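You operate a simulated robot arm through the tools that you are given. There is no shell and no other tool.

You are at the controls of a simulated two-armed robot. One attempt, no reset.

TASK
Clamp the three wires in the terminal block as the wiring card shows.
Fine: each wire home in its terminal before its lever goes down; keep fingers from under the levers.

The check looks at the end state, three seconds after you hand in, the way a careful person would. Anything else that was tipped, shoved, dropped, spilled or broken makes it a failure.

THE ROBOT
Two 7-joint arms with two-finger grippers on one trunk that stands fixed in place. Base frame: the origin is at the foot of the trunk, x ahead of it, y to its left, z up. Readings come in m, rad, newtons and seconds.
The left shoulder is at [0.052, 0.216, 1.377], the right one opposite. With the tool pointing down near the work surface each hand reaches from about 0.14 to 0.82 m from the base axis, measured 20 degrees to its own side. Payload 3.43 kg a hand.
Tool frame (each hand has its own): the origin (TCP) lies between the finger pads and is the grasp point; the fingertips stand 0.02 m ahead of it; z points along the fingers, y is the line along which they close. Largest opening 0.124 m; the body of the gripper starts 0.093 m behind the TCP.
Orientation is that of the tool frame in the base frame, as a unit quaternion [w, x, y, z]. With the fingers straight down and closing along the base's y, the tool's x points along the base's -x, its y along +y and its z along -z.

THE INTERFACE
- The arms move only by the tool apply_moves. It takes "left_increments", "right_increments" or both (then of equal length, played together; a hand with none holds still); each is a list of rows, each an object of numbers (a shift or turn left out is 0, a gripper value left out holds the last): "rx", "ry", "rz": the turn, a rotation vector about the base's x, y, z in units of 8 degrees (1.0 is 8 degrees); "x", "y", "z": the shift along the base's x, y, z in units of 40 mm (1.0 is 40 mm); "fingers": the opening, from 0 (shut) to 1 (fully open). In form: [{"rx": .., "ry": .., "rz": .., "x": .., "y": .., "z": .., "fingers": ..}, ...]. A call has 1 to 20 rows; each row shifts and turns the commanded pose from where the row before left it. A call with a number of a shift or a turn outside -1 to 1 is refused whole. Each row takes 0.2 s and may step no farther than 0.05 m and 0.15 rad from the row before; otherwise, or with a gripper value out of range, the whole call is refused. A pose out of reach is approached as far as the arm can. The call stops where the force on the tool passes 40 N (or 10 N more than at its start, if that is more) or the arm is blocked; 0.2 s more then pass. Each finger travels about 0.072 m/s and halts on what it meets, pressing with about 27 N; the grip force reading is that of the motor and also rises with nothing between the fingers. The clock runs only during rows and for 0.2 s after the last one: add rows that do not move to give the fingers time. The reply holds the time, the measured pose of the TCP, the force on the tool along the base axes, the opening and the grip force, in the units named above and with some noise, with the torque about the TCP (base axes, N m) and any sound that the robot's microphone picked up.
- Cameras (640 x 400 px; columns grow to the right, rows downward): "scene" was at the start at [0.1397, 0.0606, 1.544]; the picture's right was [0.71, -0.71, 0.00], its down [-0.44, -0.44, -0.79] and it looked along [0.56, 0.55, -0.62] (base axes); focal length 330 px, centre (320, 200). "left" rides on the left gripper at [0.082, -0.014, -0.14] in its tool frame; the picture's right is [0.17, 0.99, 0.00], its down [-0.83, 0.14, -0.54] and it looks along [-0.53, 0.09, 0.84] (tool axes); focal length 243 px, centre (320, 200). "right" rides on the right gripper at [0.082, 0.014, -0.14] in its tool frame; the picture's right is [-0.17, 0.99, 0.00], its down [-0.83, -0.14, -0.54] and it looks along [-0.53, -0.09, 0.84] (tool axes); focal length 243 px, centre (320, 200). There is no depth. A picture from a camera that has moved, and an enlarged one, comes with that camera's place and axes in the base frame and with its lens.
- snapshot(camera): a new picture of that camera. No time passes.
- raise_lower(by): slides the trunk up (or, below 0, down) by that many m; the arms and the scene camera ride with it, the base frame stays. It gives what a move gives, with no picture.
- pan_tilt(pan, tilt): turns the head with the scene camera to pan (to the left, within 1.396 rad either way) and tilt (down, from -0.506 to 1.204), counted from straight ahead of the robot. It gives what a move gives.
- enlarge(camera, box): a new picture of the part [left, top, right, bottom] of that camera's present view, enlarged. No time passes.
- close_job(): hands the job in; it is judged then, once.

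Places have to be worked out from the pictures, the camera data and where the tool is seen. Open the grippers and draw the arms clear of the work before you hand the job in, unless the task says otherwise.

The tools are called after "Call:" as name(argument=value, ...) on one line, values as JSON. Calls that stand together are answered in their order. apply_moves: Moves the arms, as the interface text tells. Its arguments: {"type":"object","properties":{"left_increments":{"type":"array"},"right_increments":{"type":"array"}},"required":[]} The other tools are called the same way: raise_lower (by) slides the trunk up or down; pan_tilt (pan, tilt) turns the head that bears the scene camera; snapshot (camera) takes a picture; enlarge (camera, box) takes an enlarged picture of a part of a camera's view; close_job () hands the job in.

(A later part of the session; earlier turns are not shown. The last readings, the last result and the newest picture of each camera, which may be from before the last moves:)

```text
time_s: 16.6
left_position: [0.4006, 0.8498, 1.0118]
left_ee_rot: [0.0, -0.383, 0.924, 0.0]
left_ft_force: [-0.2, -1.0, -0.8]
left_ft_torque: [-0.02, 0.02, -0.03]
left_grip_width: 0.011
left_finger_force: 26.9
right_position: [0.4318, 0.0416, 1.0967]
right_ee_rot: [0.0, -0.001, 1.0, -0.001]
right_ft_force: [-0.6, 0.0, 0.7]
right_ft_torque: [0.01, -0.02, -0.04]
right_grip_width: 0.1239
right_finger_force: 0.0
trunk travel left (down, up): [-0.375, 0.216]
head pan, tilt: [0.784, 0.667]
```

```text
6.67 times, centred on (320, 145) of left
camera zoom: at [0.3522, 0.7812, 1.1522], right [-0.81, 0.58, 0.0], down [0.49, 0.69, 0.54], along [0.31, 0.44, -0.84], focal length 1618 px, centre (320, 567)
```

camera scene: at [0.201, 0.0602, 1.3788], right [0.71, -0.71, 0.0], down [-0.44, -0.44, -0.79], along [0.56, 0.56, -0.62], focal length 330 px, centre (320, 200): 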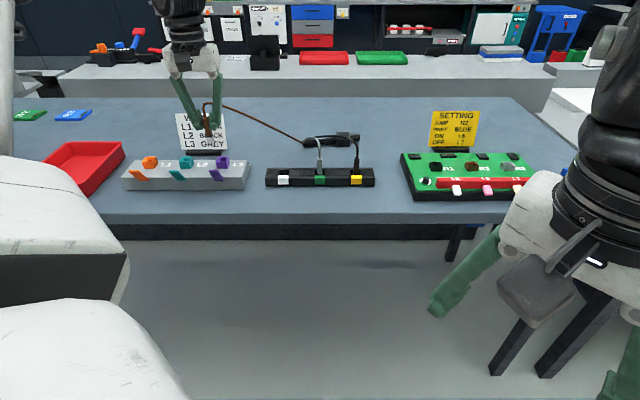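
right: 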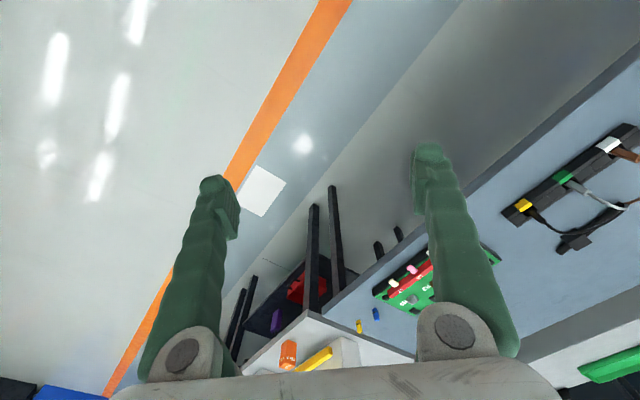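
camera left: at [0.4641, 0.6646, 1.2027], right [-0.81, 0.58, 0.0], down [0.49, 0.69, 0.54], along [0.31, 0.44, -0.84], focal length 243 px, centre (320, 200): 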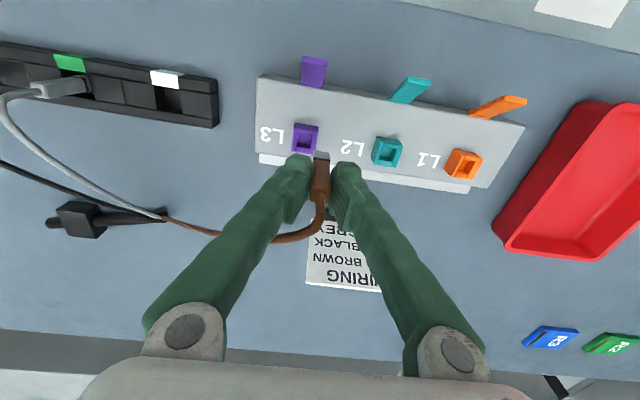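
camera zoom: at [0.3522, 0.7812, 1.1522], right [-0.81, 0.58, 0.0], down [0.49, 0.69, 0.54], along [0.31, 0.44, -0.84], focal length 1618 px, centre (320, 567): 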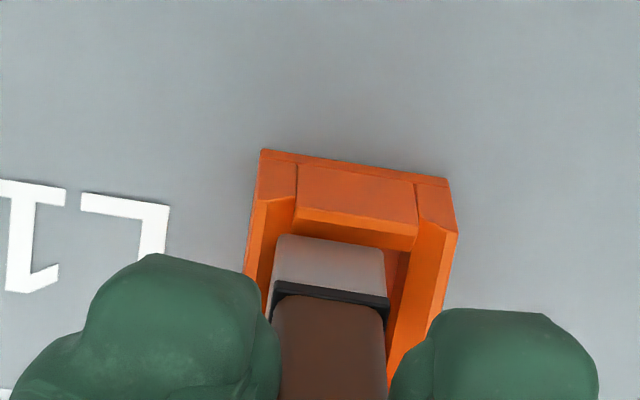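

The ferrule has entered the funnel with no force on the tool. The hand camera suggests it's about 1 mm off to the right, so I'll nudge it and continue down in small steps.

Call:
apply_moves(left_increments=[{"y": 0.04}, {"z": -0.1}, {"z": -0.1}, {"z": -0.1}, {}])

Call:
enlarge(camera="scene", box=[135, 120, 185, 180])

Call:
enlarge(camera="left", box=[280, 115, 360, 175])

```text
time_s: 17.8
left_position: [0.4005, 0.8516, 0.9994]
left_ee_rot: [0.0, -0.382, 0.924, 0.001]
left_ft_force: [0.5, -0.8, 0.1]
left_ft_torque: [0.0, 0.0, -0.02]
left_grip_width: 0.0109
left_finger_force: 27.0
right_position: [0.4319, 0.0421, 1.0974]
right_ee_rot: [0.0, 0.001, 1.0, 0.001]
right_ft_force: [0.3, 0.1, -0.2]
right_ft_torque: [0.02, 0.01, -0.03]
right_grip_width: 0.1242
right_finger_force: 0.0
trunk travel left (down, up): [-0.375, 0.216]
head pan, tilt: [0.784, 0.667]
```

```text
6.67 times, centred on (160, 150) of scene
camera zoom: at [0.2006, 0.0605, 1.3788], right [0.71, -0.71, 0.0], down [-0.44, -0.44, -0.79], along [0.56, 0.55, -0.62], focal length 2201 px, centre (1387, 533)
```

zoom: 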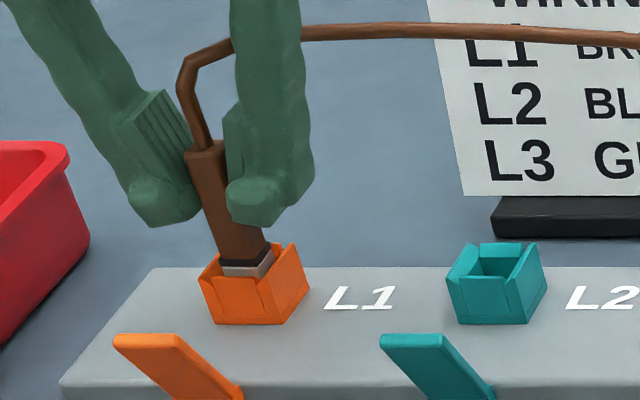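

```text
6.67 times, centred on (320, 145) of left
camera zoom: at [0.352, 0.7834, 1.1397], right [-0.81, 0.58, 0.0], down [0.49, 0.69, 0.54], along [0.31, 0.44, -0.84], focal length 1618 px, centre (320, 567)
```

zoom: 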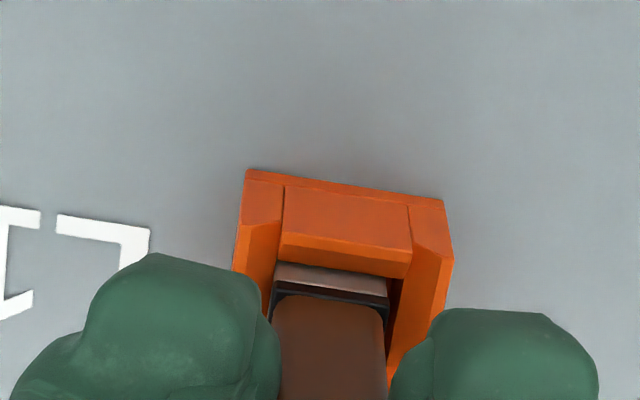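

The ferrule is inside the funnel and there's still no contact force. I'll keep lowering in small steps and watch for the seat.

Call:
apply_moves(left_increments=[{"z": -0.08}, {"z": -0.08}, {"z": -0.08}, {"z": -0.08}, {}])

Call:
enlarge(camera="scene", box=[135, 120, 185, 180])

```text
time_s: 18.9
left_position: [0.3992, 0.8503, 0.9893]
left_ee_rot: [0.002, -0.382, 0.924, 0.001]
left_ft_force: [0.5, 5.8, 30.4]
left_ft_torque: [0.09, -0.01, -0.01]
left_grip_width: 0.0112
left_finger_force: 27.3
right_position: [0.431, 0.0387, 1.0988]
right_ee_rot: [0.001, 0.0, 1.0, 0.001]
right_ft_force: [0.0, 0.1, -1.0]
right_ft_torque: [0.0, 0.0, 0.0]
right_grip_width: 0.1238
right_finger_force: 0.0
trunk travel left (down, up): [-0.375, 0.216]
head pan, tilt: [0.784, 0.667]
```

```text
6.67 times, centred on (160, 150) of scene
camera zoom: at [0.1989, 0.0576, 1.3793], right [0.71, -0.71, 0.0], down [-0.44, -0.43, -0.79], along [0.56, 0.56, -0.62], focal length 2201 px, centre (1387, 533)
```

zoom: 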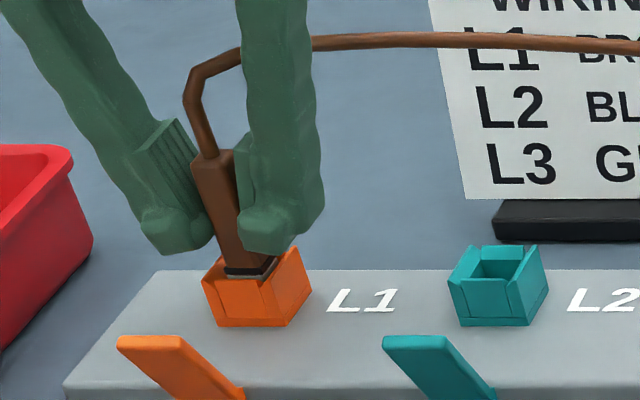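

Contact: 30 N up, with side forces that suggest the ferrule should go a little left and back, so it may be resting on the chamfer. I'll back off 5 mm and look again.

Call:
apply_moves(left_increments=[{"z": 0.13}, {}])

Call:
enlarge(camera="left", box=[280, 125, 360, 185])

Call:
enlarge(camera="scene", box=[140, 130, 180, 170])

```text
time_s: 19.6
left_position: [0.3995, 0.8506, 0.9906]
left_ee_rot: [-0.001, -0.383, 0.924, -0.001]
left_ft_force: [2.0, -1.0, 2.7]
left_ft_torque: [-0.04, -0.08, 0.02]
left_grip_width: 0.011
left_finger_force: 27.1
right_position: [0.4328, 0.0421, 1.0967]
right_ee_rot: [0.0, 0.0, 1.0, 0.0]
right_ft_force: [0.0, -0.7, -0.8]
right_ft_torque: [0.02, 0.02, 0.01]
right_grip_width: 0.1239
right_finger_force: 0.0
trunk travel left (down, up): [-0.375, 0.216]
head pan, tilt: [0.784, 0.667]
```

```text
6.67 times, centred on (320, 155) of left
camera zoom: at [0.3509, 0.7831, 1.1309], right [-0.81, 0.58, 0.0], down [0.49, 0.69, 0.54], along [0.31, 0.44, -0.84], focal length 1618 px, centre (320, 500)
```

zoom: 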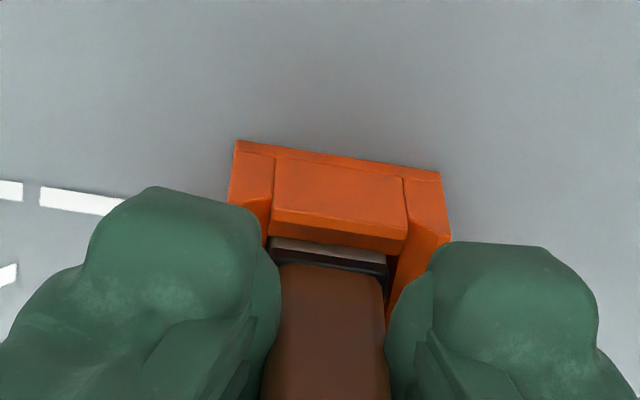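

```text
10.00 times, centred on (160, 150) of scene
camera zoom: at [0.2008, 0.0602, 1.3787], right [0.71, -0.71, 0.0], down [-0.44, -0.44, -0.79], along [0.56, 0.56, -0.62], focal length 3301 px, centre (1920, 700)
```

zoom: 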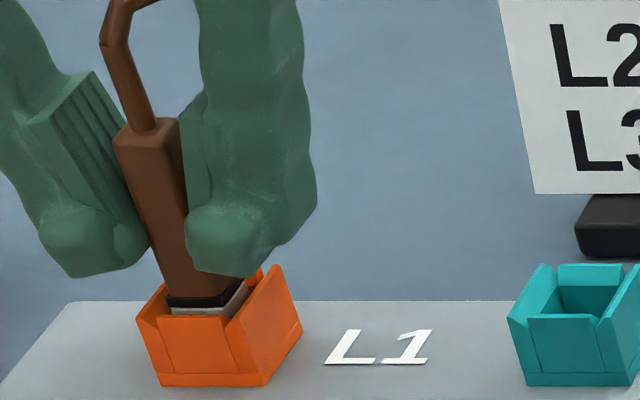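

The ferrule looks about 1 mm too far right, touching that side of the funnel. I'll lift slightly, shift about 1.2 mm left, and lower again in fine steps.

Call:
apply_moves(left_increments=[{"z": 0.1}, {"x": -0.015, "y": 0.03}, {"z": -0.08}, {"z": -0.08}, {"z": -0.06}, {"z": -0.06}, {}])

Call:
enlarge(camera="left", box=[280, 125, 360, 185])

Call:
enlarge(camera="scene", box=[140, 130, 180, 170])

```text
time_s: 21.1
left_position: [0.4, 0.853, 0.9883]
left_ee_rot: [0.003, -0.382, 0.924, 0.002]
left_ft_force: [0.5, 6.5, 30.2]
left_ft_torque: [0.18, -0.05, -0.02]
left_grip_width: 0.0112
left_finger_force: 26.6
right_position: [0.4306, 0.0398, 1.0992]
right_ee_rot: [0.001, 0.0, 1.0, 0.001]
right_ft_force: [0.0, -0.2, -0.6]
right_ft_torque: [0.02, 0.02, 0.01]
right_grip_width: 0.1241
right_finger_force: 0.1
trunk travel left (down, up): [-0.375, 0.216]
head pan, tilt: [0.784, 0.667]
```

```text
6.67 times, centred on (320, 155) of left
camera zoom: at [0.3504, 0.7825, 1.1292], right [-0.81, 0.58, 0.0], down [0.49, 0.68, 0.55], along [0.32, 0.44, -0.84], focal length 1618 px, centre (320, 500)
```

zoom: 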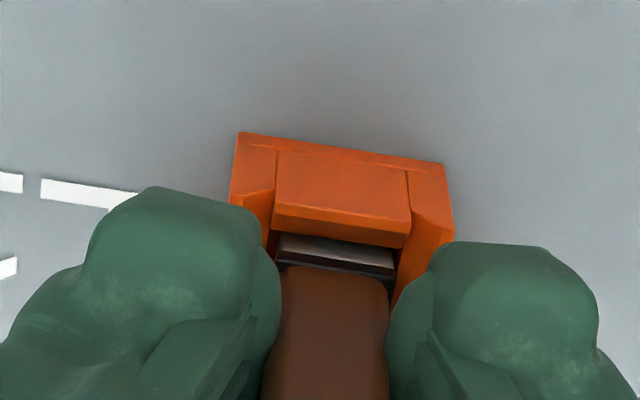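

```text
10.00 times, centred on (160, 150) of scene
camera zoom: at [0.1987, 0.0576, 1.3794], right [0.71, -0.71, 0.0], down [-0.44, -0.43, -0.79], along [0.56, 0.56, -0.62], focal length 3301 px, centre (1920, 700)
```

zoom: 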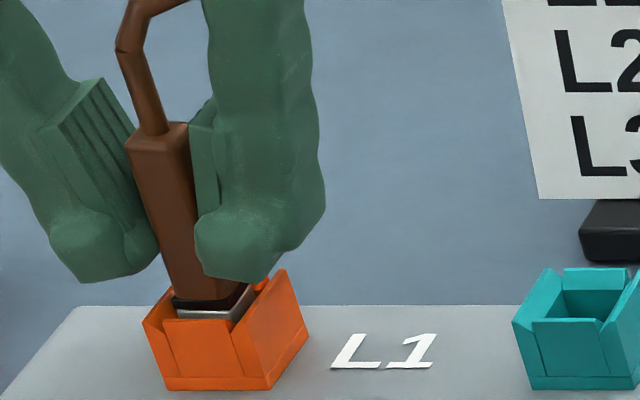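

It stops at the same height (TCP 0.988–0.989) after the shift. That puts the ferrule tip at z≈0.931, the funnel floor, so it's seated. I'll relax the downward load, open the fingers and back straight up.

Call:
apply_moves(left_increments=[{"z": 0.11}, {}, {"fingers": 0.15}, {"fingers": 0.35}, {}, {}])

Call:
enlarge(camera="left", box=[260, 105, 380, 195])

Call:
enlarge(camera="scene", box=[135, 120, 195, 180])

```text
time_s: 22.6
left_position: [0.3992, 0.854, 0.989]
left_ee_rot: [0.0, -0.382, 0.924, 0.0]
left_ft_force: [1.0, 0.5, 0.3]
left_ft_torque: [0.01, -0.02, -0.01]
left_grip_width: 0.0434
left_finger_force: 0.1
right_position: [0.4319, 0.0419, 1.0977]
right_ee_rot: [0.0, 0.0, 1.0, 0.0]
right_ft_force: [-0.2, 0.8, 0.4]
right_ft_torque: [-0.03, 0.01, 0.01]
right_grip_width: 0.1241
right_finger_force: 0.0
trunk travel left (down, up): [-0.375, 0.216]
head pan, tilt: [0.784, 0.667]
```

```text
4.44 times, centred on (320, 150) of left
camera zoom: at [0.3507, 0.7848, 1.1297], right [-0.81, 0.58, 0.0], down [0.49, 0.69, 0.54], along [0.31, 0.44, -0.84], focal length 1078 px, centre (320, 422)
```

zoom: 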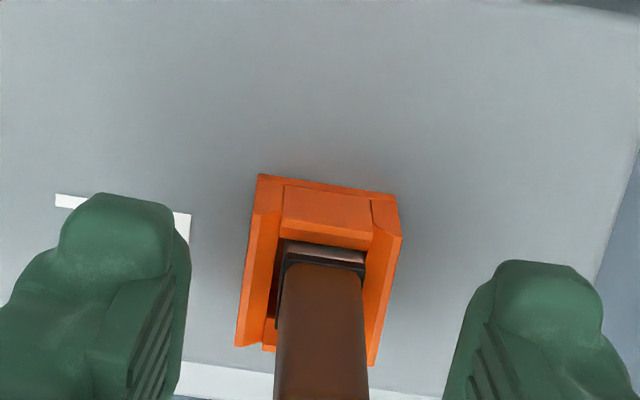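

```text
6.67 times, centred on (165, 150) of scene
camera zoom: at [0.2006, 0.0603, 1.3788], right [0.71, -0.71, 0.0], down [-0.44, -0.44, -0.79], along [0.56, 0.56, -0.62], focal length 2201 px, centre (1353, 533)
```

zoom: 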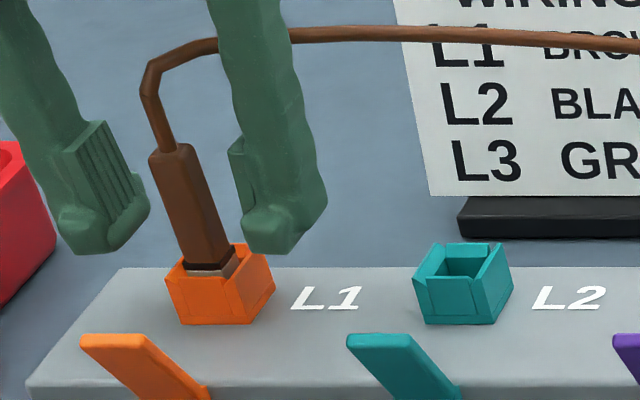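

The readings suggest the boot may have slipped up in the grip while pushing at 30 N, about the friction limit, so I'm not yet sure it's fully home. I'll zoom in on the collar, funnel and boot top.

Call:
enlarge(camera="left", box=[295, 135, 345, 190])

Call:
enlarge(camera="scene", box=[145, 138, 175, 170])

```text
7.27 times, centred on (320, 162) of left
camera zoom: at [0.3507, 0.7848, 1.1297], right [-0.81, 0.58, 0.0], down [0.49, 0.69, 0.54], along [0.31, 0.44, -0.84], focal length 1764 px, centre (320, 473)
```

zoom: 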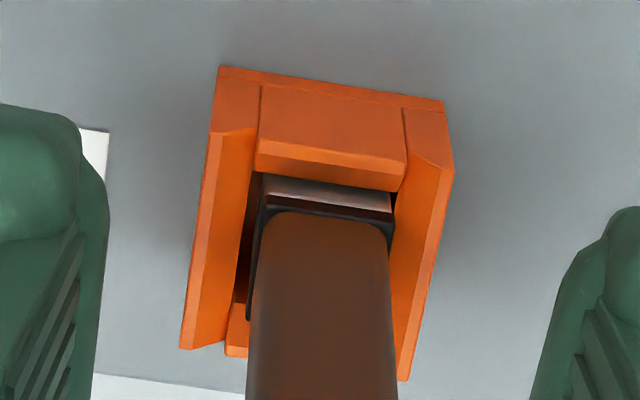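

```text
12.50 times, centred on (160, 154) of scene
camera zoom: at [0.2006, 0.0603, 1.3788], right [0.71, -0.71, 0.0], down [-0.44, -0.44, -0.79], along [0.56, 0.56, -0.62], focal length 4126 px, centre (2320, 775)
```

zoom: 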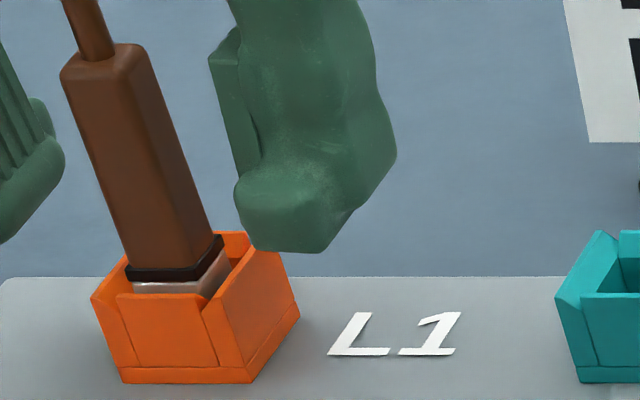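

The boot top sits 36 mm higher than it did in the rack, which puts the ferrule tip at z≈0.938. That's well past the chamfer and at the funnel floor, so I judge it home. I'll retreat straight up and check it stays put.

Call:
apply_moves(left_increments=[{"z": 0.3}, {"z": 0.5}, {"z": 0.7}, {"z": 0.8}, {"z": 0.7}, {}])

Call:
snapshot(camera="left")

Call:
snapshot(camera="scene")

Call:
enlarge(camera="left", box=[270, 60, 370, 150])

```text
time_s: 23.9
left_position: [0.4, 0.8545, 1.1096]
left_ee_rot: [0.0, -0.382, 0.924, -0.001]
left_ft_force: [-0.8, 0.8, -0.6]
left_ft_torque: [0.05, -0.01, 0.02]
left_grip_width: 0.0434
left_finger_force: 0.0
right_position: [0.4313, 0.0427, 1.0974]
right_ee_rot: [0.0, 0.0, 1.0, 0.0]
right_ft_force: [-0.8, 0.9, 0.4]
right_ft_torque: [0.0, 0.02, 0.02]
right_grip_width: 0.1238
right_finger_force: 0.1
trunk travel left (down, up): [-0.375, 0.216]
head pan, tilt: [0.784, 0.667]
```

```text
taken
camera left: at [0.3509, 0.7858, 1.25], right [-0.81, 0.58, 0.0], down [0.49, 0.69, 0.54], along [0.31, 0.44, -0.84], focal length 243 px, centre (320, 200)
```

left: 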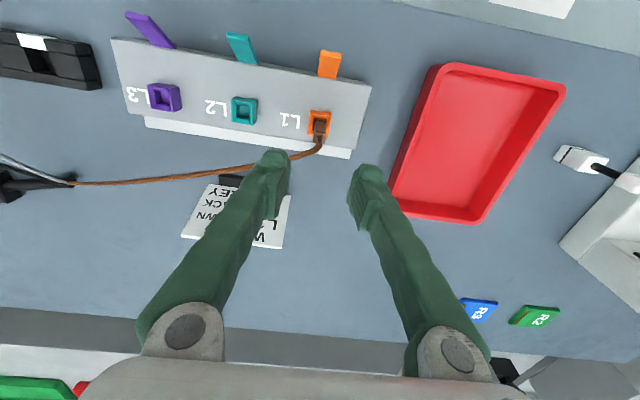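

```text
taken
camera scene: at [0.2005, 0.0612, 1.3788], right [0.71, -0.71, 0.0], down [-0.44, -0.44, -0.79], along [0.56, 0.55, -0.62], focal length 330 px, centre (320, 200)
```

scene: 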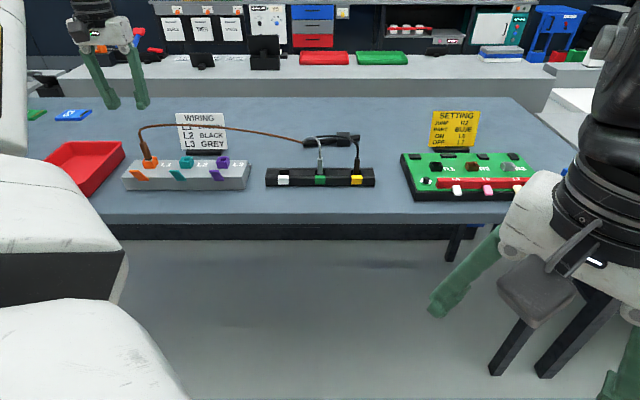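

```text
4.44 times, centred on (320, 105) of left
camera zoom: at [0.3509, 0.7858, 1.25], right [-0.81, 0.58, 0.0], down [0.49, 0.69, 0.54], along [0.31, 0.44, -0.84], focal length 1078 px, centre (320, 622)
```

zoom: 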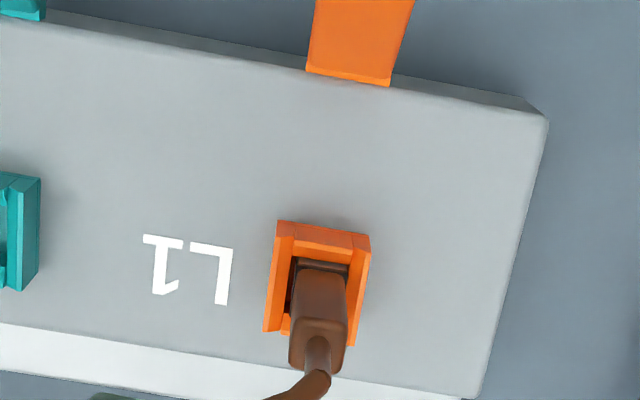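

The brown wire stands upright in L1. Seen from nearly straight above, the L1 lever tip is at b≈0.807, z≈0.97, with its base at b≈0.834. I'll close the fingers, move over the lever tip and stop above it to check.

Call:
apply_moves(left_increments=[{"x": -0.47, "y": -0.49, "fingers": 0.0}, {"x": -0.48, "y": -0.49}, {"x": -0.48, "y": -0.49}, {"z": -0.5}, {"z": -0.7}, {"z": -0.7}, {}, {}])

Call:
snapshot(camera="left")

Call:
enlarge(camera="scene", box=[90, 90, 210, 210])

```text
time_s: 25.8
left_position: [0.3419, 0.7957, 1.0359]
left_ee_rot: [0.0, -0.383, 0.924, 0.0]
left_ft_force: [-0.5, 0.2, 0.7]
left_ft_torque: [-0.01, 0.01, 0.0]
left_grip_width: 0.0
left_finger_force: 26.8
right_position: [0.4315, 0.0422, 1.0979]
right_ee_rot: [0.0, 0.0, 1.0, 0.0]
right_ft_force: [0.8, 0.1, -0.2]
right_ft_torque: [0.02, 0.01, 0.03]
right_grip_width: 0.1239
right_finger_force: 0.0
trunk travel left (down, up): [-0.375, 0.216]
head pan, tilt: [0.784, 0.667]
```

```text
taken
camera left: at [0.2933, 0.7277, 1.175], right [-0.81, 0.58, 0.0], down [0.49, 0.69, 0.54], along [0.31, 0.44, -0.84], focal length 243 px, centre (320, 200)
```

left: 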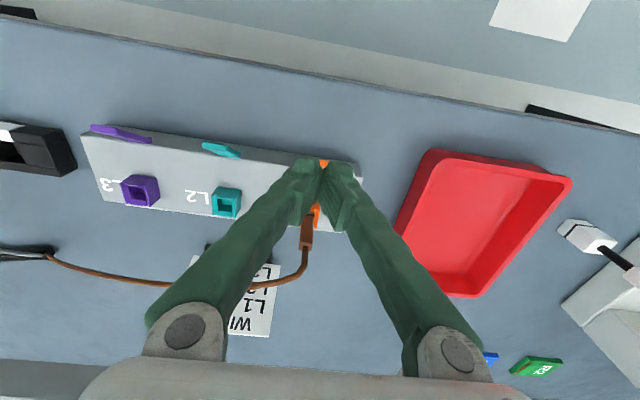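

```text
3.33 times, centred on (150, 150) of scene
camera zoom: at [0.2004, 0.0607, 1.3789], right [0.71, -0.71, 0.0], down [-0.44, -0.44, -0.79], along [0.56, 0.55, -0.62], focal length 1100 px, centre (887, 367)
```

zoom: 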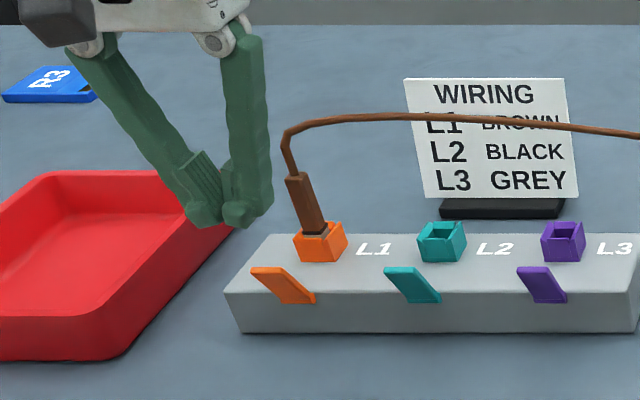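

The fingertips are lined up over the L1 lever tip: the predicted and observed pixels agree. I'll lower to just above the lever and take a check image.

Call:
apply_moves(left_increments=[{"z": -0.5}, {"z": -0.4}, {}])

Call:
enlarge(camera="scene", box=[110, 120, 190, 200])

Call:
enlarge(camera="left", box=[270, 120, 370, 200])

```text
time_s: 26.6
left_position: [0.3419, 0.7945, 0.9979]
left_ee_rot: [0.0, -0.383, 0.924, 0.0]
left_ft_force: [0.1, 0.7, 0.2]
left_ft_torque: [-0.01, 0.02, 0.0]
left_grip_width: 0.0
left_finger_force: 27.2
right_position: [0.4317, 0.0425, 1.0974]
right_ee_rot: [0.0, 0.0, 1.0, 0.0]
right_ft_force: [-1.4, -1.0, 0.3]
right_ft_torque: [0.05, 0.01, -0.05]
right_grip_width: 0.1242
right_finger_force: 0.0
trunk travel left (down, up): [-0.375, 0.216]
head pan, tilt: [0.784, 0.667]
```

```text
5.00 times, centred on (150, 160) of scene
camera zoom: at [0.2005, 0.0601, 1.3789], right [0.71, -0.71, 0.0], down [-0.44, -0.44, -0.79], along [0.56, 0.56, -0.62], focal length 1650 px, centre (1170, 400)
```

zoom: 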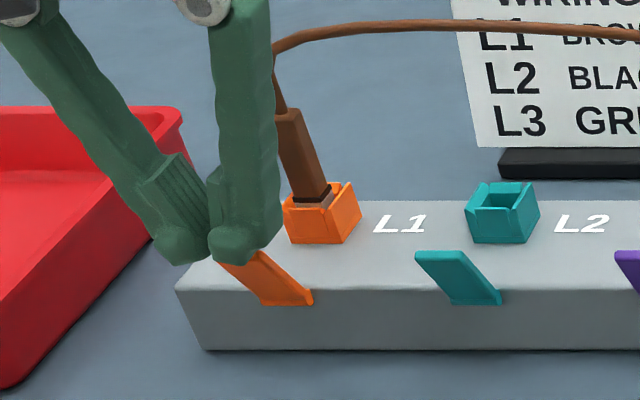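

```text
5.00 times, centred on (320, 160) of left
camera zoom: at [0.2942, 0.7262, 1.1383], right [-0.81, 0.58, 0.0], down [0.49, 0.69, 0.54], along [0.31, 0.44, -0.84], focal length 1213 px, centre (320, 400)
```

zoom: 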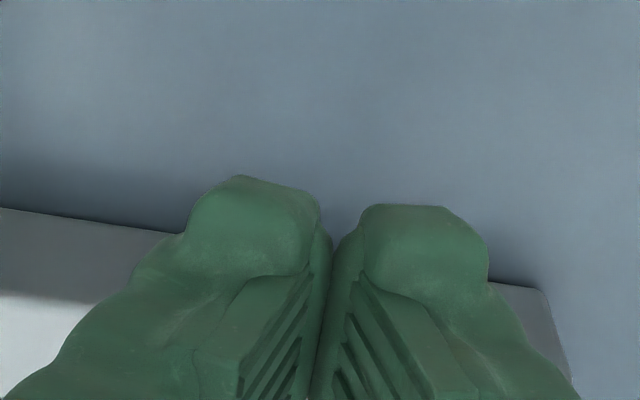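

The fingers are right above the lever tip. I'll press down in small steps and watch force and sound.

Call:
apply_moves(left_increments=[{"z": -0.15}, {"z": -0.15}, {"z": -0.15}, {"z": -0.15}, {}])

Call:
enlarge(camera="scene", box=[110, 120, 190, 200])

```text
time_s: 27.8
left_position: [0.3425, 0.7952, 0.9738]
left_ee_rot: [0.0, -0.382, 0.924, 0.001]
left_ft_force: [0.8, 0.6, 0.9]
left_ft_torque: [-0.01, -0.01, 0.02]
left_grip_width: 0.0001
left_finger_force: 34.4
right_position: [0.4319, 0.0411, 1.0969]
right_ee_rot: [0.0, 0.0, 1.0, -0.001]
right_ft_force: [-0.2, -0.1, 0.2]
right_ft_torque: [0.02, -0.01, 0.0]
right_grip_width: 0.1238
right_finger_force: 0.0
trunk travel left (down, up): [-0.375, 0.216]
head pan, tilt: [0.784, 0.667]
```

```text
5.00 times, centred on (150, 160) of scene
camera zoom: at [0.2004, 0.0603, 1.3788], right [0.71, -0.71, 0.0], down [-0.44, -0.44, -0.79], along [0.56, 0.56, -0.62], focal length 1650 px, centre (1170, 400)
```

zoom: 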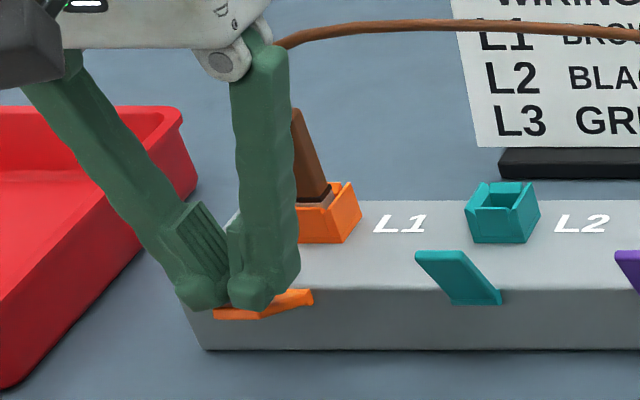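

The lever has rotated most of the way down with little force. I'll keep pressing in small steps until it bottoms out.

Call:
apply_moves(left_increments=[{"z": -0.12}, {"z": -0.12}, {"z": -0.12}, {"z": -0.1}, {}])

Call:
enlarge(camera="scene", box=[110, 120, 190, 200])

```text
time_s: 28.9
left_position: [0.3426, 0.7943, 0.9546]
left_ee_rot: [0.0, -0.383, 0.924, 0.0]
left_ft_force: [-0.2, 0.9, 0.0]
left_ft_torque: [0.03, 0.04, -0.01]
left_grip_width: 0.0
left_finger_force: 34.7
right_position: [0.4315, 0.041, 1.0977]
right_ee_rot: [0.0, 0.0, 1.0, 0.0]
right_ft_force: [-0.1, 0.2, 0.0]
right_ft_torque: [0.01, 0.01, 0.02]
right_grip_width: 0.1238
right_finger_force: 0.1
trunk travel left (down, up): [-0.375, 0.216]
head pan, tilt: [0.784, 0.667]
```

```text
5.00 times, centred on (150, 160) of scene
camera zoom: at [0.2005, 0.0605, 1.3788], right [0.71, -0.71, 0.0], down [-0.44, -0.44, -0.79], along [0.56, 0.55, -0.62], focal length 1650 px, centre (1170, 400)
```

zoom: 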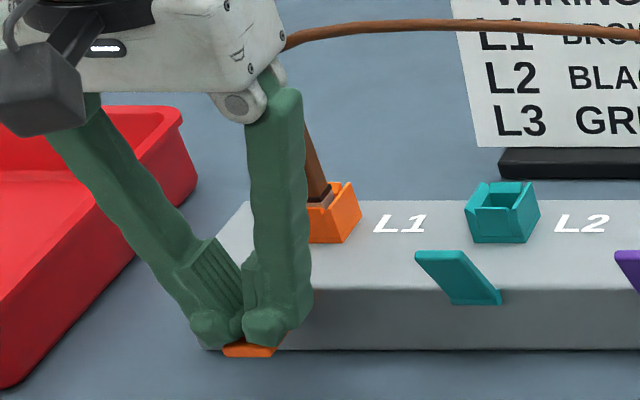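

The lever is now about level or lower with no resistance felt yet. I'll continue a few millimetres at a time, keeping the fingertips well above the table.

Call:
apply_moves(left_increments=[{"z": -0.08}, {"z": -0.08}, {"z": -0.08}, {}])

Call:
enlarge(camera="scene", box=[110, 120, 190, 200])

```text
time_s: 30.0
left_position: [0.3423, 0.7946, 0.9524]
left_ee_rot: [0.005, -0.384, 0.923, 0.003]
left_ft_force: [-3.9, -7.2, 20.6]
left_ft_torque: [0.0, -0.01, -0.01]
left_grip_width: 0.006
left_finger_force: 34.7
right_position: [0.431, 0.0401, 1.0985]
right_ee_rot: [0.001, 0.0, 1.0, 0.001]
right_ft_force: [-0.5, -0.6, -0.4]
right_ft_torque: [-0.01, 0.03, -0.01]
right_grip_width: 0.124
right_finger_force: 0.1
trunk travel left (down, up): [-0.375, 0.216]
head pan, tilt: [0.784, 0.667]
stopped in row 4 (left hand): the force on the tool passed its limit at 41 N (the readings are from after the stop); the commanded pose is now the measured one
```

```text
5.00 times, centred on (150, 160) of scene
camera zoom: at [0.1992, 0.0578, 1.3791], right [0.71, -0.71, 0.0], down [-0.44, -0.43, -0.79], along [0.56, 0.56, -0.62], focal length 1650 px, centre (1170, 400)
```

zoom: 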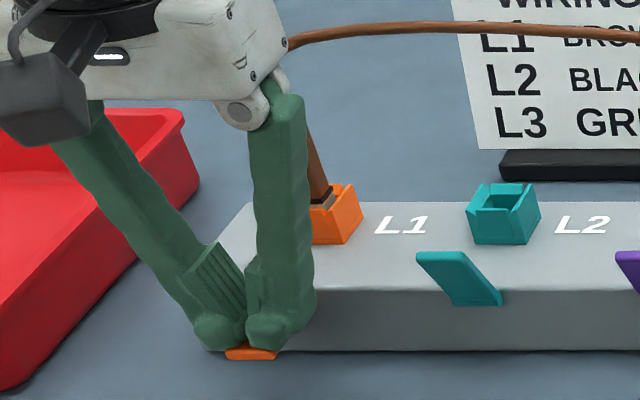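

Force rose to 41 N, so the lever has hit its lower stop. I'll raise straight up and see whether it stays down.

Call:
apply_moves(left_increments=[{"z": 0.3}, {"z": 0.6}, {"z": 0.8}, {"z": 0.9}, {"z": 0.9}, {}])

Call:
enlarge(camera="scene", box=[110, 110, 250, 200])

Call:
snapshot(camera="left")

```text
time_s: 31.4
left_position: [0.3443, 0.7974, 1.0897]
left_ee_rot: [0.003, -0.383, 0.924, 0.001]
left_ft_force: [0.5, 0.4, -0.1]
left_ft_torque: [-0.04, 0.01, -0.02]
left_grip_width: 0.0002
left_finger_force: 34.5
right_position: [0.4317, 0.0433, 1.0971]
right_ee_rot: [0.0, 0.0, 1.0, 0.0]
right_ft_force: [0.7, 0.0, -0.7]
right_ft_torque: [-0.01, 0.01, 0.0]
right_grip_width: 0.124
right_finger_force: 0.2
trunk travel left (down, up): [-0.375, 0.216]
head pan, tilt: [0.784, 0.667]
```

```text
4.44 times, centred on (180, 155) of scene
camera zoom: at [0.2008, 0.0617, 1.3787], right [0.71, -0.71, 0.0], down [-0.44, -0.44, -0.79], along [0.56, 0.55, -0.62], focal length 1467 px, centre (942, 400)
```

zoom: 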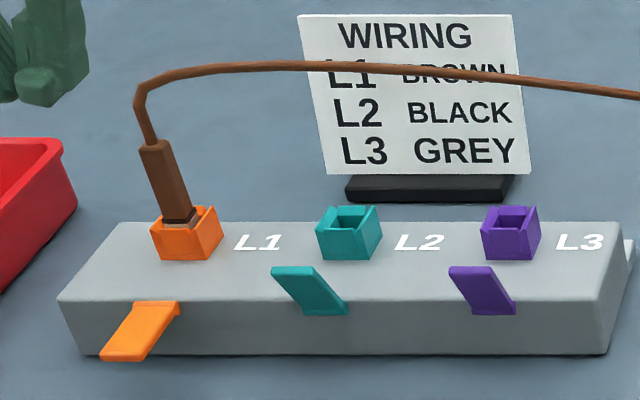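

```text
taken
camera left: at [0.2953, 0.7284, 1.2294], right [-0.81, 0.58, 0.0], down [0.49, 0.68, 0.54], along [0.32, 0.44, -0.84], focal length 243 px, centre (320, 200)
```

left: 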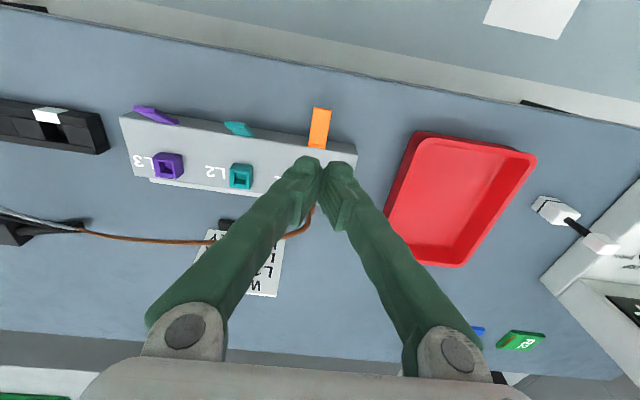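

The L1 lever is down and stays down, and the brown wire hasn't moved. Next is the black wire on the yellow tag, near a≈0.19, b≈0.877. I'll raise, correct the slight tilt, and travel over it with the fingers partly open.

Call:
apply_moves(left_increments=[{"z": 0.6, "rx": -0.029, "ry": 0.034}, {"z": 0.5}, {"x": 0.854, "y": -0.648, "fingers": 0.4}, {"x": 0.854, "y": -0.648}, {"x": 0.854, "y": -0.648}, {"x": 0.854, "y": -0.648}, {"x": 0.854, "y": -0.648}, {"x": 0.854, "y": -0.648}, {"x": 0.854, "y": -0.648}, {"x": 0.854, "y": -0.648}, {"x": 0.854, "y": -0.648}, {"x": 0.854, "y": -0.648}, {"x": 0.854, "y": -0.648}, {"x": 0.854, "y": -0.648}, {}, {}])

Call:
snapshot(camera="left")

Call:
snapshot(camera="scene")

```text
time_s: 34.8
left_position: [0.6659, 0.4812, 1.0831]
left_ee_rot: [0.003, -0.384, 0.923, -0.002]
left_ft_force: [0.8, 0.1, 0.8]
left_ft_torque: [-0.02, -0.02, 0.01]
left_grip_width: 0.0496
left_finger_force: 0.1
left hand out of reach, approached as far as the arm can: row 11, 12, 13, 14
right_position: [0.4319, 0.0421, 1.0978]
right_ee_rot: [0.0, 0.0, 1.0, 0.0]
right_ft_force: [0.0, 0.6, 0.4]
right_ft_torque: [0.01, -0.01, 0.01]
right_grip_width: 0.1238
right_finger_force: 0.0
trunk travel left (down, up): [-0.375, 0.216]
head pan, tilt: [0.784, 0.667]
```

```text
taken
camera left: at [0.6153, 0.4138, 1.2245], right [-0.82, 0.58, -0.01], down [0.48, 0.69, 0.54], along [0.32, 0.44, -0.84], focal length 243 px, centre (320, 200)
```

left: 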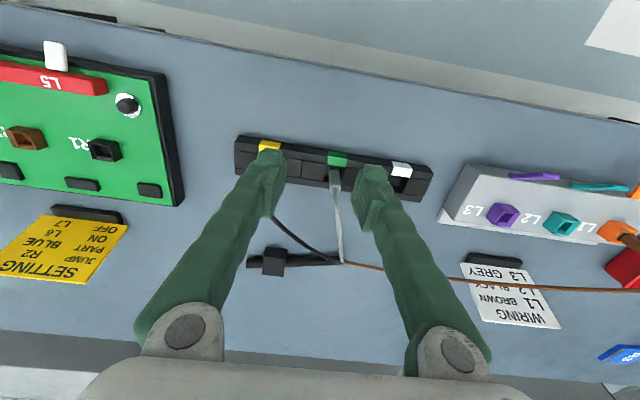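

```text
taken
camera scene: at [0.2008, 0.0605, 1.3788], right [0.71, -0.71, 0.0], down [-0.44, -0.44, -0.79], along [0.56, 0.55, -0.62], focal length 330 px, centre (320, 200)
```

scene: 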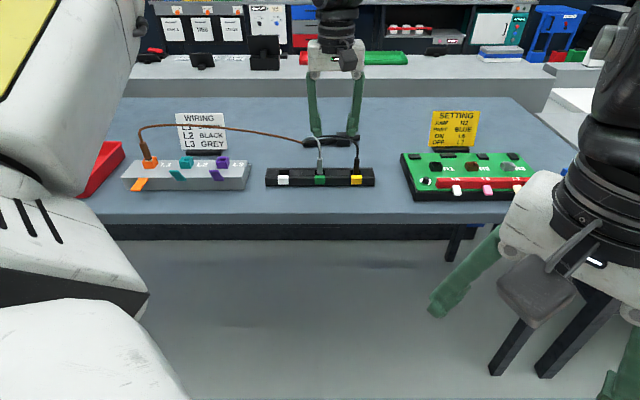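

The black boot is out of reach with a vertical tool. The wrist sits roughly 0.4 m above the TCP, so a higher shoulder plus a slight forward tilt of the hand should extend the reach. I'll raise the trunk 0.13 m first.

Call:
raise_lower(by=0.13)

Call:
apply_moves(left_increments=[{}, {}])

Call:
snapshot(camera="left")

Call:
snapshot(camera="scene")

```text
time_s: 36.4
left_position: [0.6509, 0.4831, 1.3155]
left_ee_rot: [0.081, -0.382, 0.92, -0.033]
left_ft_force: [-0.2, -0.4, -0.8]
left_ft_torque: [0.0, 0.01, 0.0]
left_grip_width: 0.0497
left_finger_force: 0.0
right_position: [0.4326, 0.0421, 1.2265]
right_ee_rot: [0.001, -0.001, 1.0, 0.001]
right_ft_force: [-0.5, -0.6, 0.1]
right_ft_torque: [0.03, 0.04, 0.01]
right_grip_width: 0.1238
right_finger_force: 0.0
trunk travel left (down, up): [-0.505, 0.086]
head pan, tilt: [0.784, 0.667]
```

```text
time_s: 37.0
left_position: [0.6508, 0.4842, 1.3167]
left_ee_rot: [0.082, -0.381, 0.92, -0.034]
left_ft_force: [-0.6, 0.1, -1.3]
left_ft_torque: [0.02, 0.0, -0.01]
left_grip_width: 0.0498
left_finger_force: 0.1
right_position: [0.4323, 0.0413, 1.2267]
right_ee_rot: [0.0, 0.0, 1.0, 0.0]
right_ft_force: [0.0, -0.6, 1.1]
right_ft_torque: [0.0, 0.0, -0.03]
right_grip_width: 0.1239
right_finger_force: 0.2
trunk travel left (down, up): [-0.505, 0.086]
head pan, tilt: [0.784, 0.667]
```

```text
taken
camera left: at [0.578, 0.4155, 1.4463], right [-0.8, 0.58, -0.14], down [0.39, 0.69, 0.62], along [0.46, 0.44, -0.77], focal length 243 px, centre (320, 200)
```

left: 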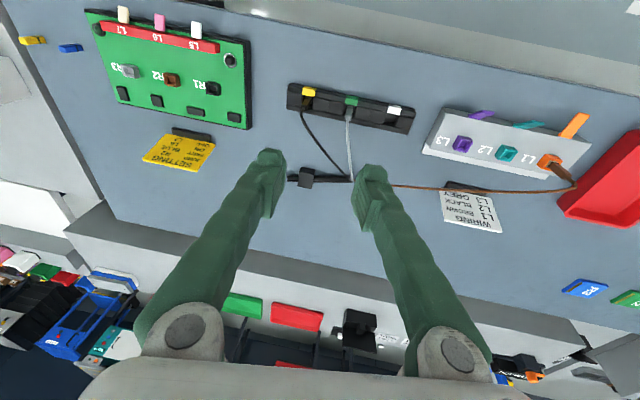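

```text
taken
camera scene: at [0.1539, 0.0606, 1.5198], right [0.71, -0.71, 0.0], down [-0.44, -0.44, -0.79], along [0.56, 0.55, -0.62], focal length 330 px, centre (320, 200)
```

scene: 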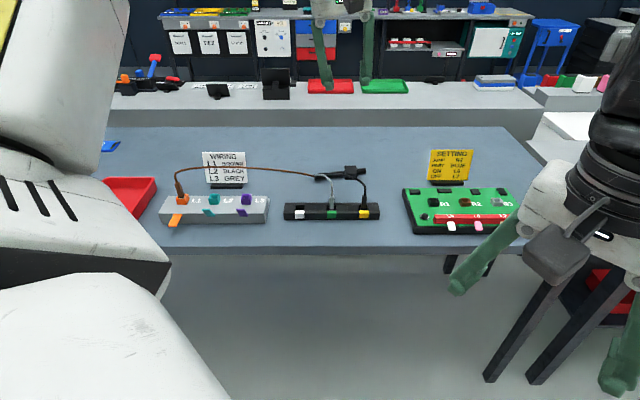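

The commanded pose is still out of reach, so the arm is straining at its limit. I'll pull the command back toward the robot so it becomes reachable again before tilting.

Call:
apply_moves(left_increments=[{"x": -0.8, "y": 0.0, "z": -0.3}, {"x": -0.8, "z": -0.3}, {"x": -0.8, "z": -0.3}, {"x": -0.8, "z": -0.3}, {}, {}])

```text
time_s: 38.4
left_position: [0.5236, 0.4853, 1.2699]
left_ee_rot: [0.082, -0.382, 0.92, -0.035]
left_ft_force: [-0.1, 0.2, -0.2]
left_ft_torque: [0.03, 0.03, 0.02]
left_grip_width: 0.0496
left_finger_force: 0.0
right_position: [0.4319, 0.0425, 1.2271]
right_ee_rot: [0.0, 0.0, 1.0, 0.0]
right_ft_force: [-0.2, -1.0, -0.1]
right_ft_torque: [0.02, -0.02, -0.04]
right_grip_width: 0.124
right_finger_force: 0.0
trunk travel left (down, up): [-0.505, 0.086]
head pan, tilt: [0.784, 0.667]
```

The command is reachable again, but the hand kept a 10° tilt about −y. I'll change that to a 10° tilt about the table's row axis, so the closing direction stays along the row, and bring the hand forward above the black boot.

Call:
apply_moves(left_increments=[{"rx": 0.45, "ry": 0.2}, {"rx": 0.433, "ry": 0.191}, {"x": 0.8, "z": -0.6}, {"x": 0.8, "z": -0.6}, {"x": 0.8, "z": -0.6}, {"x": 0.8, "z": -0.6}, {"x": 0.8, "z": -0.6}, {}, {}])

Call:
snapshot(camera="left")

```text
time_s: 40.4
left_position: [0.6961, 0.4737, 1.1591]
left_ee_rot: [0.081, -0.377, 0.922, 0.032]
left_ft_force: [0.6, -0.5, 0.0]
left_ft_torque: [0.02, 0.06, -0.03]
left_grip_width: 0.0495
left_finger_force: 0.0
left hand out of reach, approached as far as the arm can: row 1, 2, 7
right_position: [0.4322, 0.0425, 1.228]
right_ee_rot: [0.001, 0.0, 1.0, 0.0]
right_ft_force: [-0.1, 0.1, -0.3]
right_ft_torque: [-0.04, -0.01, -0.01]
right_grip_width: 0.1241
right_finger_force: 0.0
trunk travel left (down, up): [-0.505, 0.086]
head pan, tilt: [0.784, 0.667]
```

```text
taken
camera left: at [0.6293, 0.3894, 1.2838], right [-0.81, 0.59, -0.03], down [0.42, 0.61, 0.68], along [0.42, 0.53, -0.74], focal length 243 px, centre (320, 200)
```

left: 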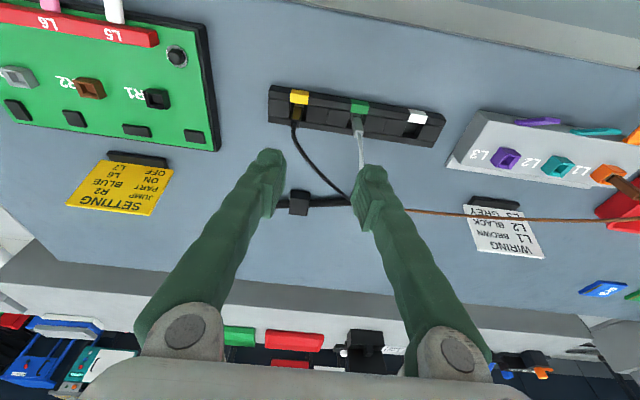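

The remaining limit looks like wrist angle when the hand is high relative to the shoulder. Keeping the trunk high and the hand low should help, so I'll raise the trunk a bit more and then lower the hand.

Call:
raise_lower(by=0.07)

Call:
apply_moves(left_increments=[{"z": -0.8}, {"z": -0.8}, {"z": -0.8}, {"z": -0.8}, {}, {}])

Call:
snapshot(camera="left")

Call:
snapshot(camera="scene")

```text
time_s: 41.5
left_position: [0.6793, 0.4718, 1.356]
left_ee_rot: [0.167, -0.378, 0.911, -0.004]
left_ft_force: [0.8, 0.1, -0.1]
left_ft_torque: [0.03, 0.02, 0.0]
left_grip_width: 0.0492
left_finger_force: 0.1
right_position: [0.4337, 0.0418, 1.2965]
right_ee_rot: [-0.001, 0.001, 1.0, 0.0]
right_ft_force: [0.5, 0.2, -1.0]
right_ft_torque: [0.04, 0.03, -0.02]
right_grip_width: 0.1244
right_finger_force: 0.0
trunk travel left (down, up): [-0.575, 0.016]
head pan, tilt: [0.784, 0.667]
```

```text
time_s: 42.9
left_position: [0.6806, 0.4715, 1.2294]
left_ee_rot: [0.169, -0.378, 0.91, -0.005]
left_ft_force: [-0.4, 0.1, 0.4]
left_ft_torque: [-0.04, 0.0, 0.01]
left_grip_width: 0.0495
left_finger_force: 0.1
right_position: [0.4308, 0.0417, 1.2968]
right_ee_rot: [0.0, -0.001, 1.0, 0.0]
right_ft_force: [-0.4, -0.6, -0.8]
right_ft_torque: [0.02, 0.02, -0.02]
right_grip_width: 0.124
right_finger_force: 0.0
trunk travel left (down, up): [-0.575, 0.016]
head pan, tilt: [0.784, 0.667]
```

```text
taken
camera left: at [0.5917, 0.387, 1.3387], right [-0.79, 0.59, -0.18], down [0.28, 0.61, 0.74], along [0.55, 0.53, -0.64], focal length 243 px, centre (320, 200)
```

left: 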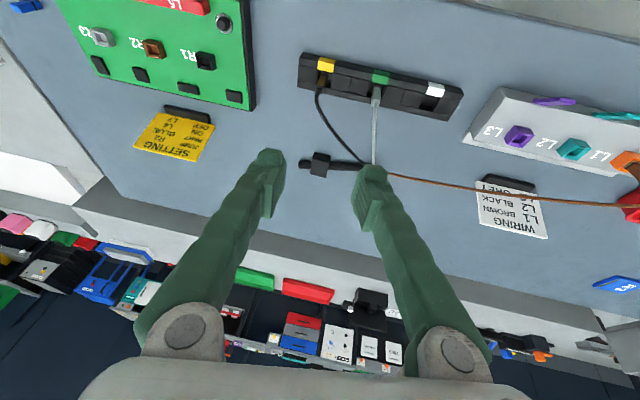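

```text
taken
camera scene: at [0.0896, 0.0604, 1.6009], right [0.71, -0.71, 0.0], down [-0.44, -0.44, -0.79], along [0.56, 0.55, -0.62], focal length 330 px, centre (320, 200)
```

scene: 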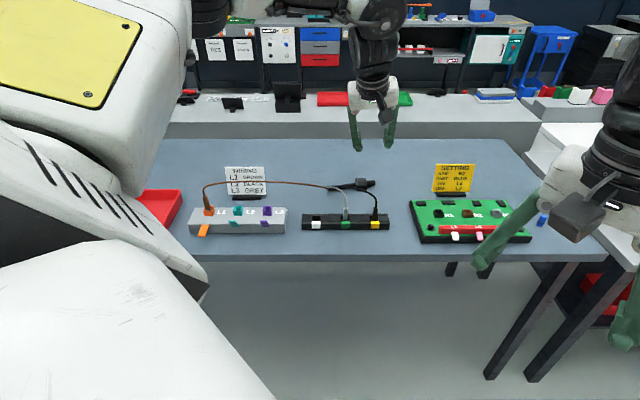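

The trunk linkage also moves the shoulder back as it rises, so mid-height with about 15° of hand tilt should suit best. I'll lower the trunk by 0.10 m and set the tilt to 15° about the row axis.

Call:
raise_lower(by=-0.1)

Call:
apply_moves(left_increments=[{"rx": 0.233, "ry": 0.447, "rz": 0.063}, {"rx": 0.233, "ry": 0.447, "rz": 0.063}, {}, {}])

Call:
snapshot(camera="scene")

```text
time_s: 44.2
left_position: [0.6797, 0.474, 1.132]
left_ee_rot: [0.17, -0.378, 0.91, -0.004]
left_ft_force: [-0.1, 0.2, 0.0]
left_ft_torque: [-0.04, 0.02, 0.02]
left_grip_width: 0.0495
left_finger_force: 0.0
right_position: [0.4316, 0.0431, 1.1974]
right_ee_rot: [0.0, 0.0, 1.0, -0.001]
right_ft_force: [0.4, -0.3, 0.5]
right_ft_torque: [0.03, 0.0, -0.01]
right_grip_width: 0.1239
right_finger_force: 0.0
trunk travel left (down, up): [-0.475, 0.116]
head pan, tilt: [0.784, 0.667]
```

```text
time_s: 45.2
left_position: [0.6793, 0.4719, 1.1309]
left_ee_rot: [0.125, -0.38, 0.915, 0.051]
left_ft_force: [0.1, -0.2, 0.0]
left_ft_torque: [0.0, 0.04, 0.01]
left_grip_width: 0.0496
left_finger_force: 0.0
right_position: [0.4324, 0.0419, 1.1975]
right_ee_rot: [0.0, 0.0, 1.0, -0.001]
right_ft_force: [0.3, -0.2, -0.3]
right_ft_torque: [0.03, 0.02, -0.04]
right_grip_width: 0.1237
right_finger_force: 0.1
trunk travel left (down, up): [-0.475, 0.116]
head pan, tilt: [0.784, 0.667]
```

```text
taken
camera scene: at [0.17, 0.0602, 1.4843], right [0.71, -0.71, 0.0], down [-0.44, -0.44, -0.79], along [0.56, 0.56, -0.62], focal length 330 px, centre (320, 200)
```

scene: 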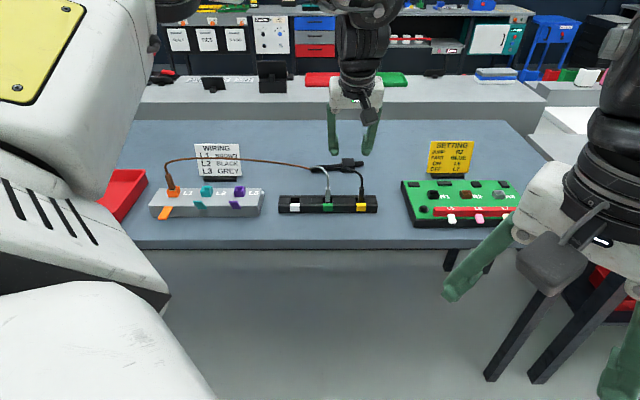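

The 15° tilt is reached with no reach warnings. I'll move over the black boot near (0.7545, 0.486) at a safe height.

Call:
apply_moves(left_increments=[{"x": 0.627, "y": 0.116, "z": -0.667}, {"x": 0.627, "y": 0.116, "z": -0.667}, {"x": 0.627, "y": 0.116, "z": -0.667}, {}, {}])

Call:
snapshot(camera="left")

Call:
enlarge(camera="scene", box=[290, 80, 410, 220])

```text
time_s: 46.4
left_position: [0.7416, 0.4932, 1.0448]
left_ee_rot: [0.125, -0.379, 0.915, 0.05]
left_ft_force: [-0.3, 1.4, 0.5]
left_ft_torque: [-0.02, 0.01, -0.01]
left_grip_width: 0.0496
left_finger_force: 0.1
left hand out of reach, approached as far as the arm can: row 3
right_position: [0.4324, 0.0426, 1.1975]
right_ee_rot: [0.0, -0.002, 1.0, 0.0]
right_ft_force: [0.6, -0.2, 0.3]
right_ft_torque: [0.01, 0.02, -0.01]
right_grip_width: 0.1241
right_finger_force: 0.2
trunk travel left (down, up): [-0.475, 0.116]
head pan, tilt: [0.784, 0.667]
```

```text
taken
camera left: at [0.6683, 0.401, 1.1595], right [-0.81, 0.58, -0.05], down [0.37, 0.56, 0.74], along [0.46, 0.58, -0.67], focal length 243 px, centre (320, 200)
```

left: 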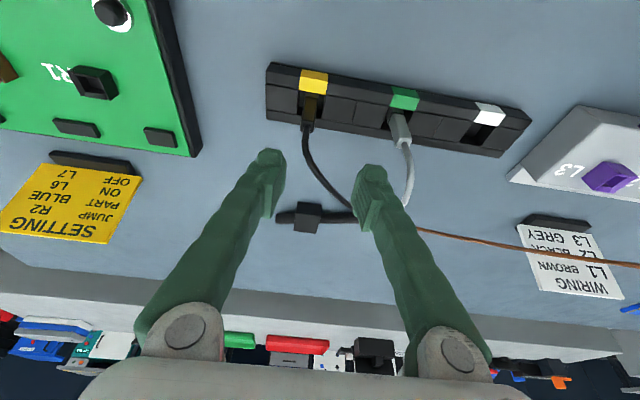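

```text
2.86 times, centred on (350, 150) of scene
camera zoom: at [0.1701, 0.0612, 1.4843], right [0.71, -0.71, 0.0], down [-0.44, -0.44, -0.79], along [0.56, 0.55, -0.62], focal length 943 px, centre (234, 343)
```

zoom: 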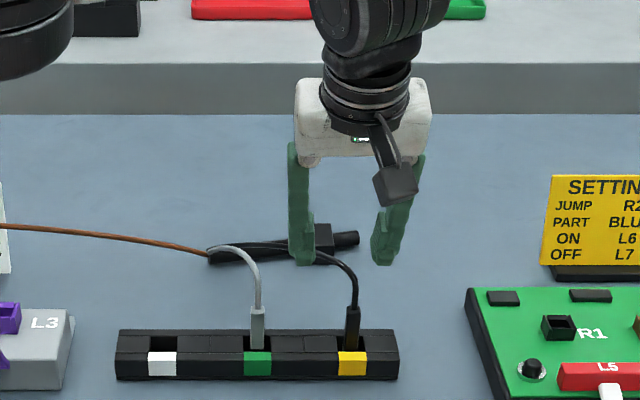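

The command is about 15 mm beyond the limit at this height. I'll lower the hand 40 mm, still above the boot top, to see whether reach improves lower down.

Call:
apply_moves(left_increments=[{"z": -0.5}, {"z": -0.5}, {}, {}])

```text
time_s: 47.4
left_position: [0.7414, 0.4943, 1.0074]
left_ee_rot: [0.124, -0.381, 0.915, 0.051]
left_ft_force: [0.5, -0.1, 0.5]
left_ft_torque: [0.02, -0.03, -0.01]
left_grip_width: 0.0496
left_finger_force: 0.0
right_position: [0.4318, 0.0427, 1.1973]
right_ee_rot: [0.001, 0.001, 1.0, 0.001]
right_ft_force: [0.0, -0.3, 0.3]
right_ft_torque: [-0.01, 0.01, -0.02]
right_grip_width: 0.1239
right_finger_force: 0.0
trunk travel left (down, up): [-0.475, 0.116]
head pan, tilt: [0.784, 0.667]
```

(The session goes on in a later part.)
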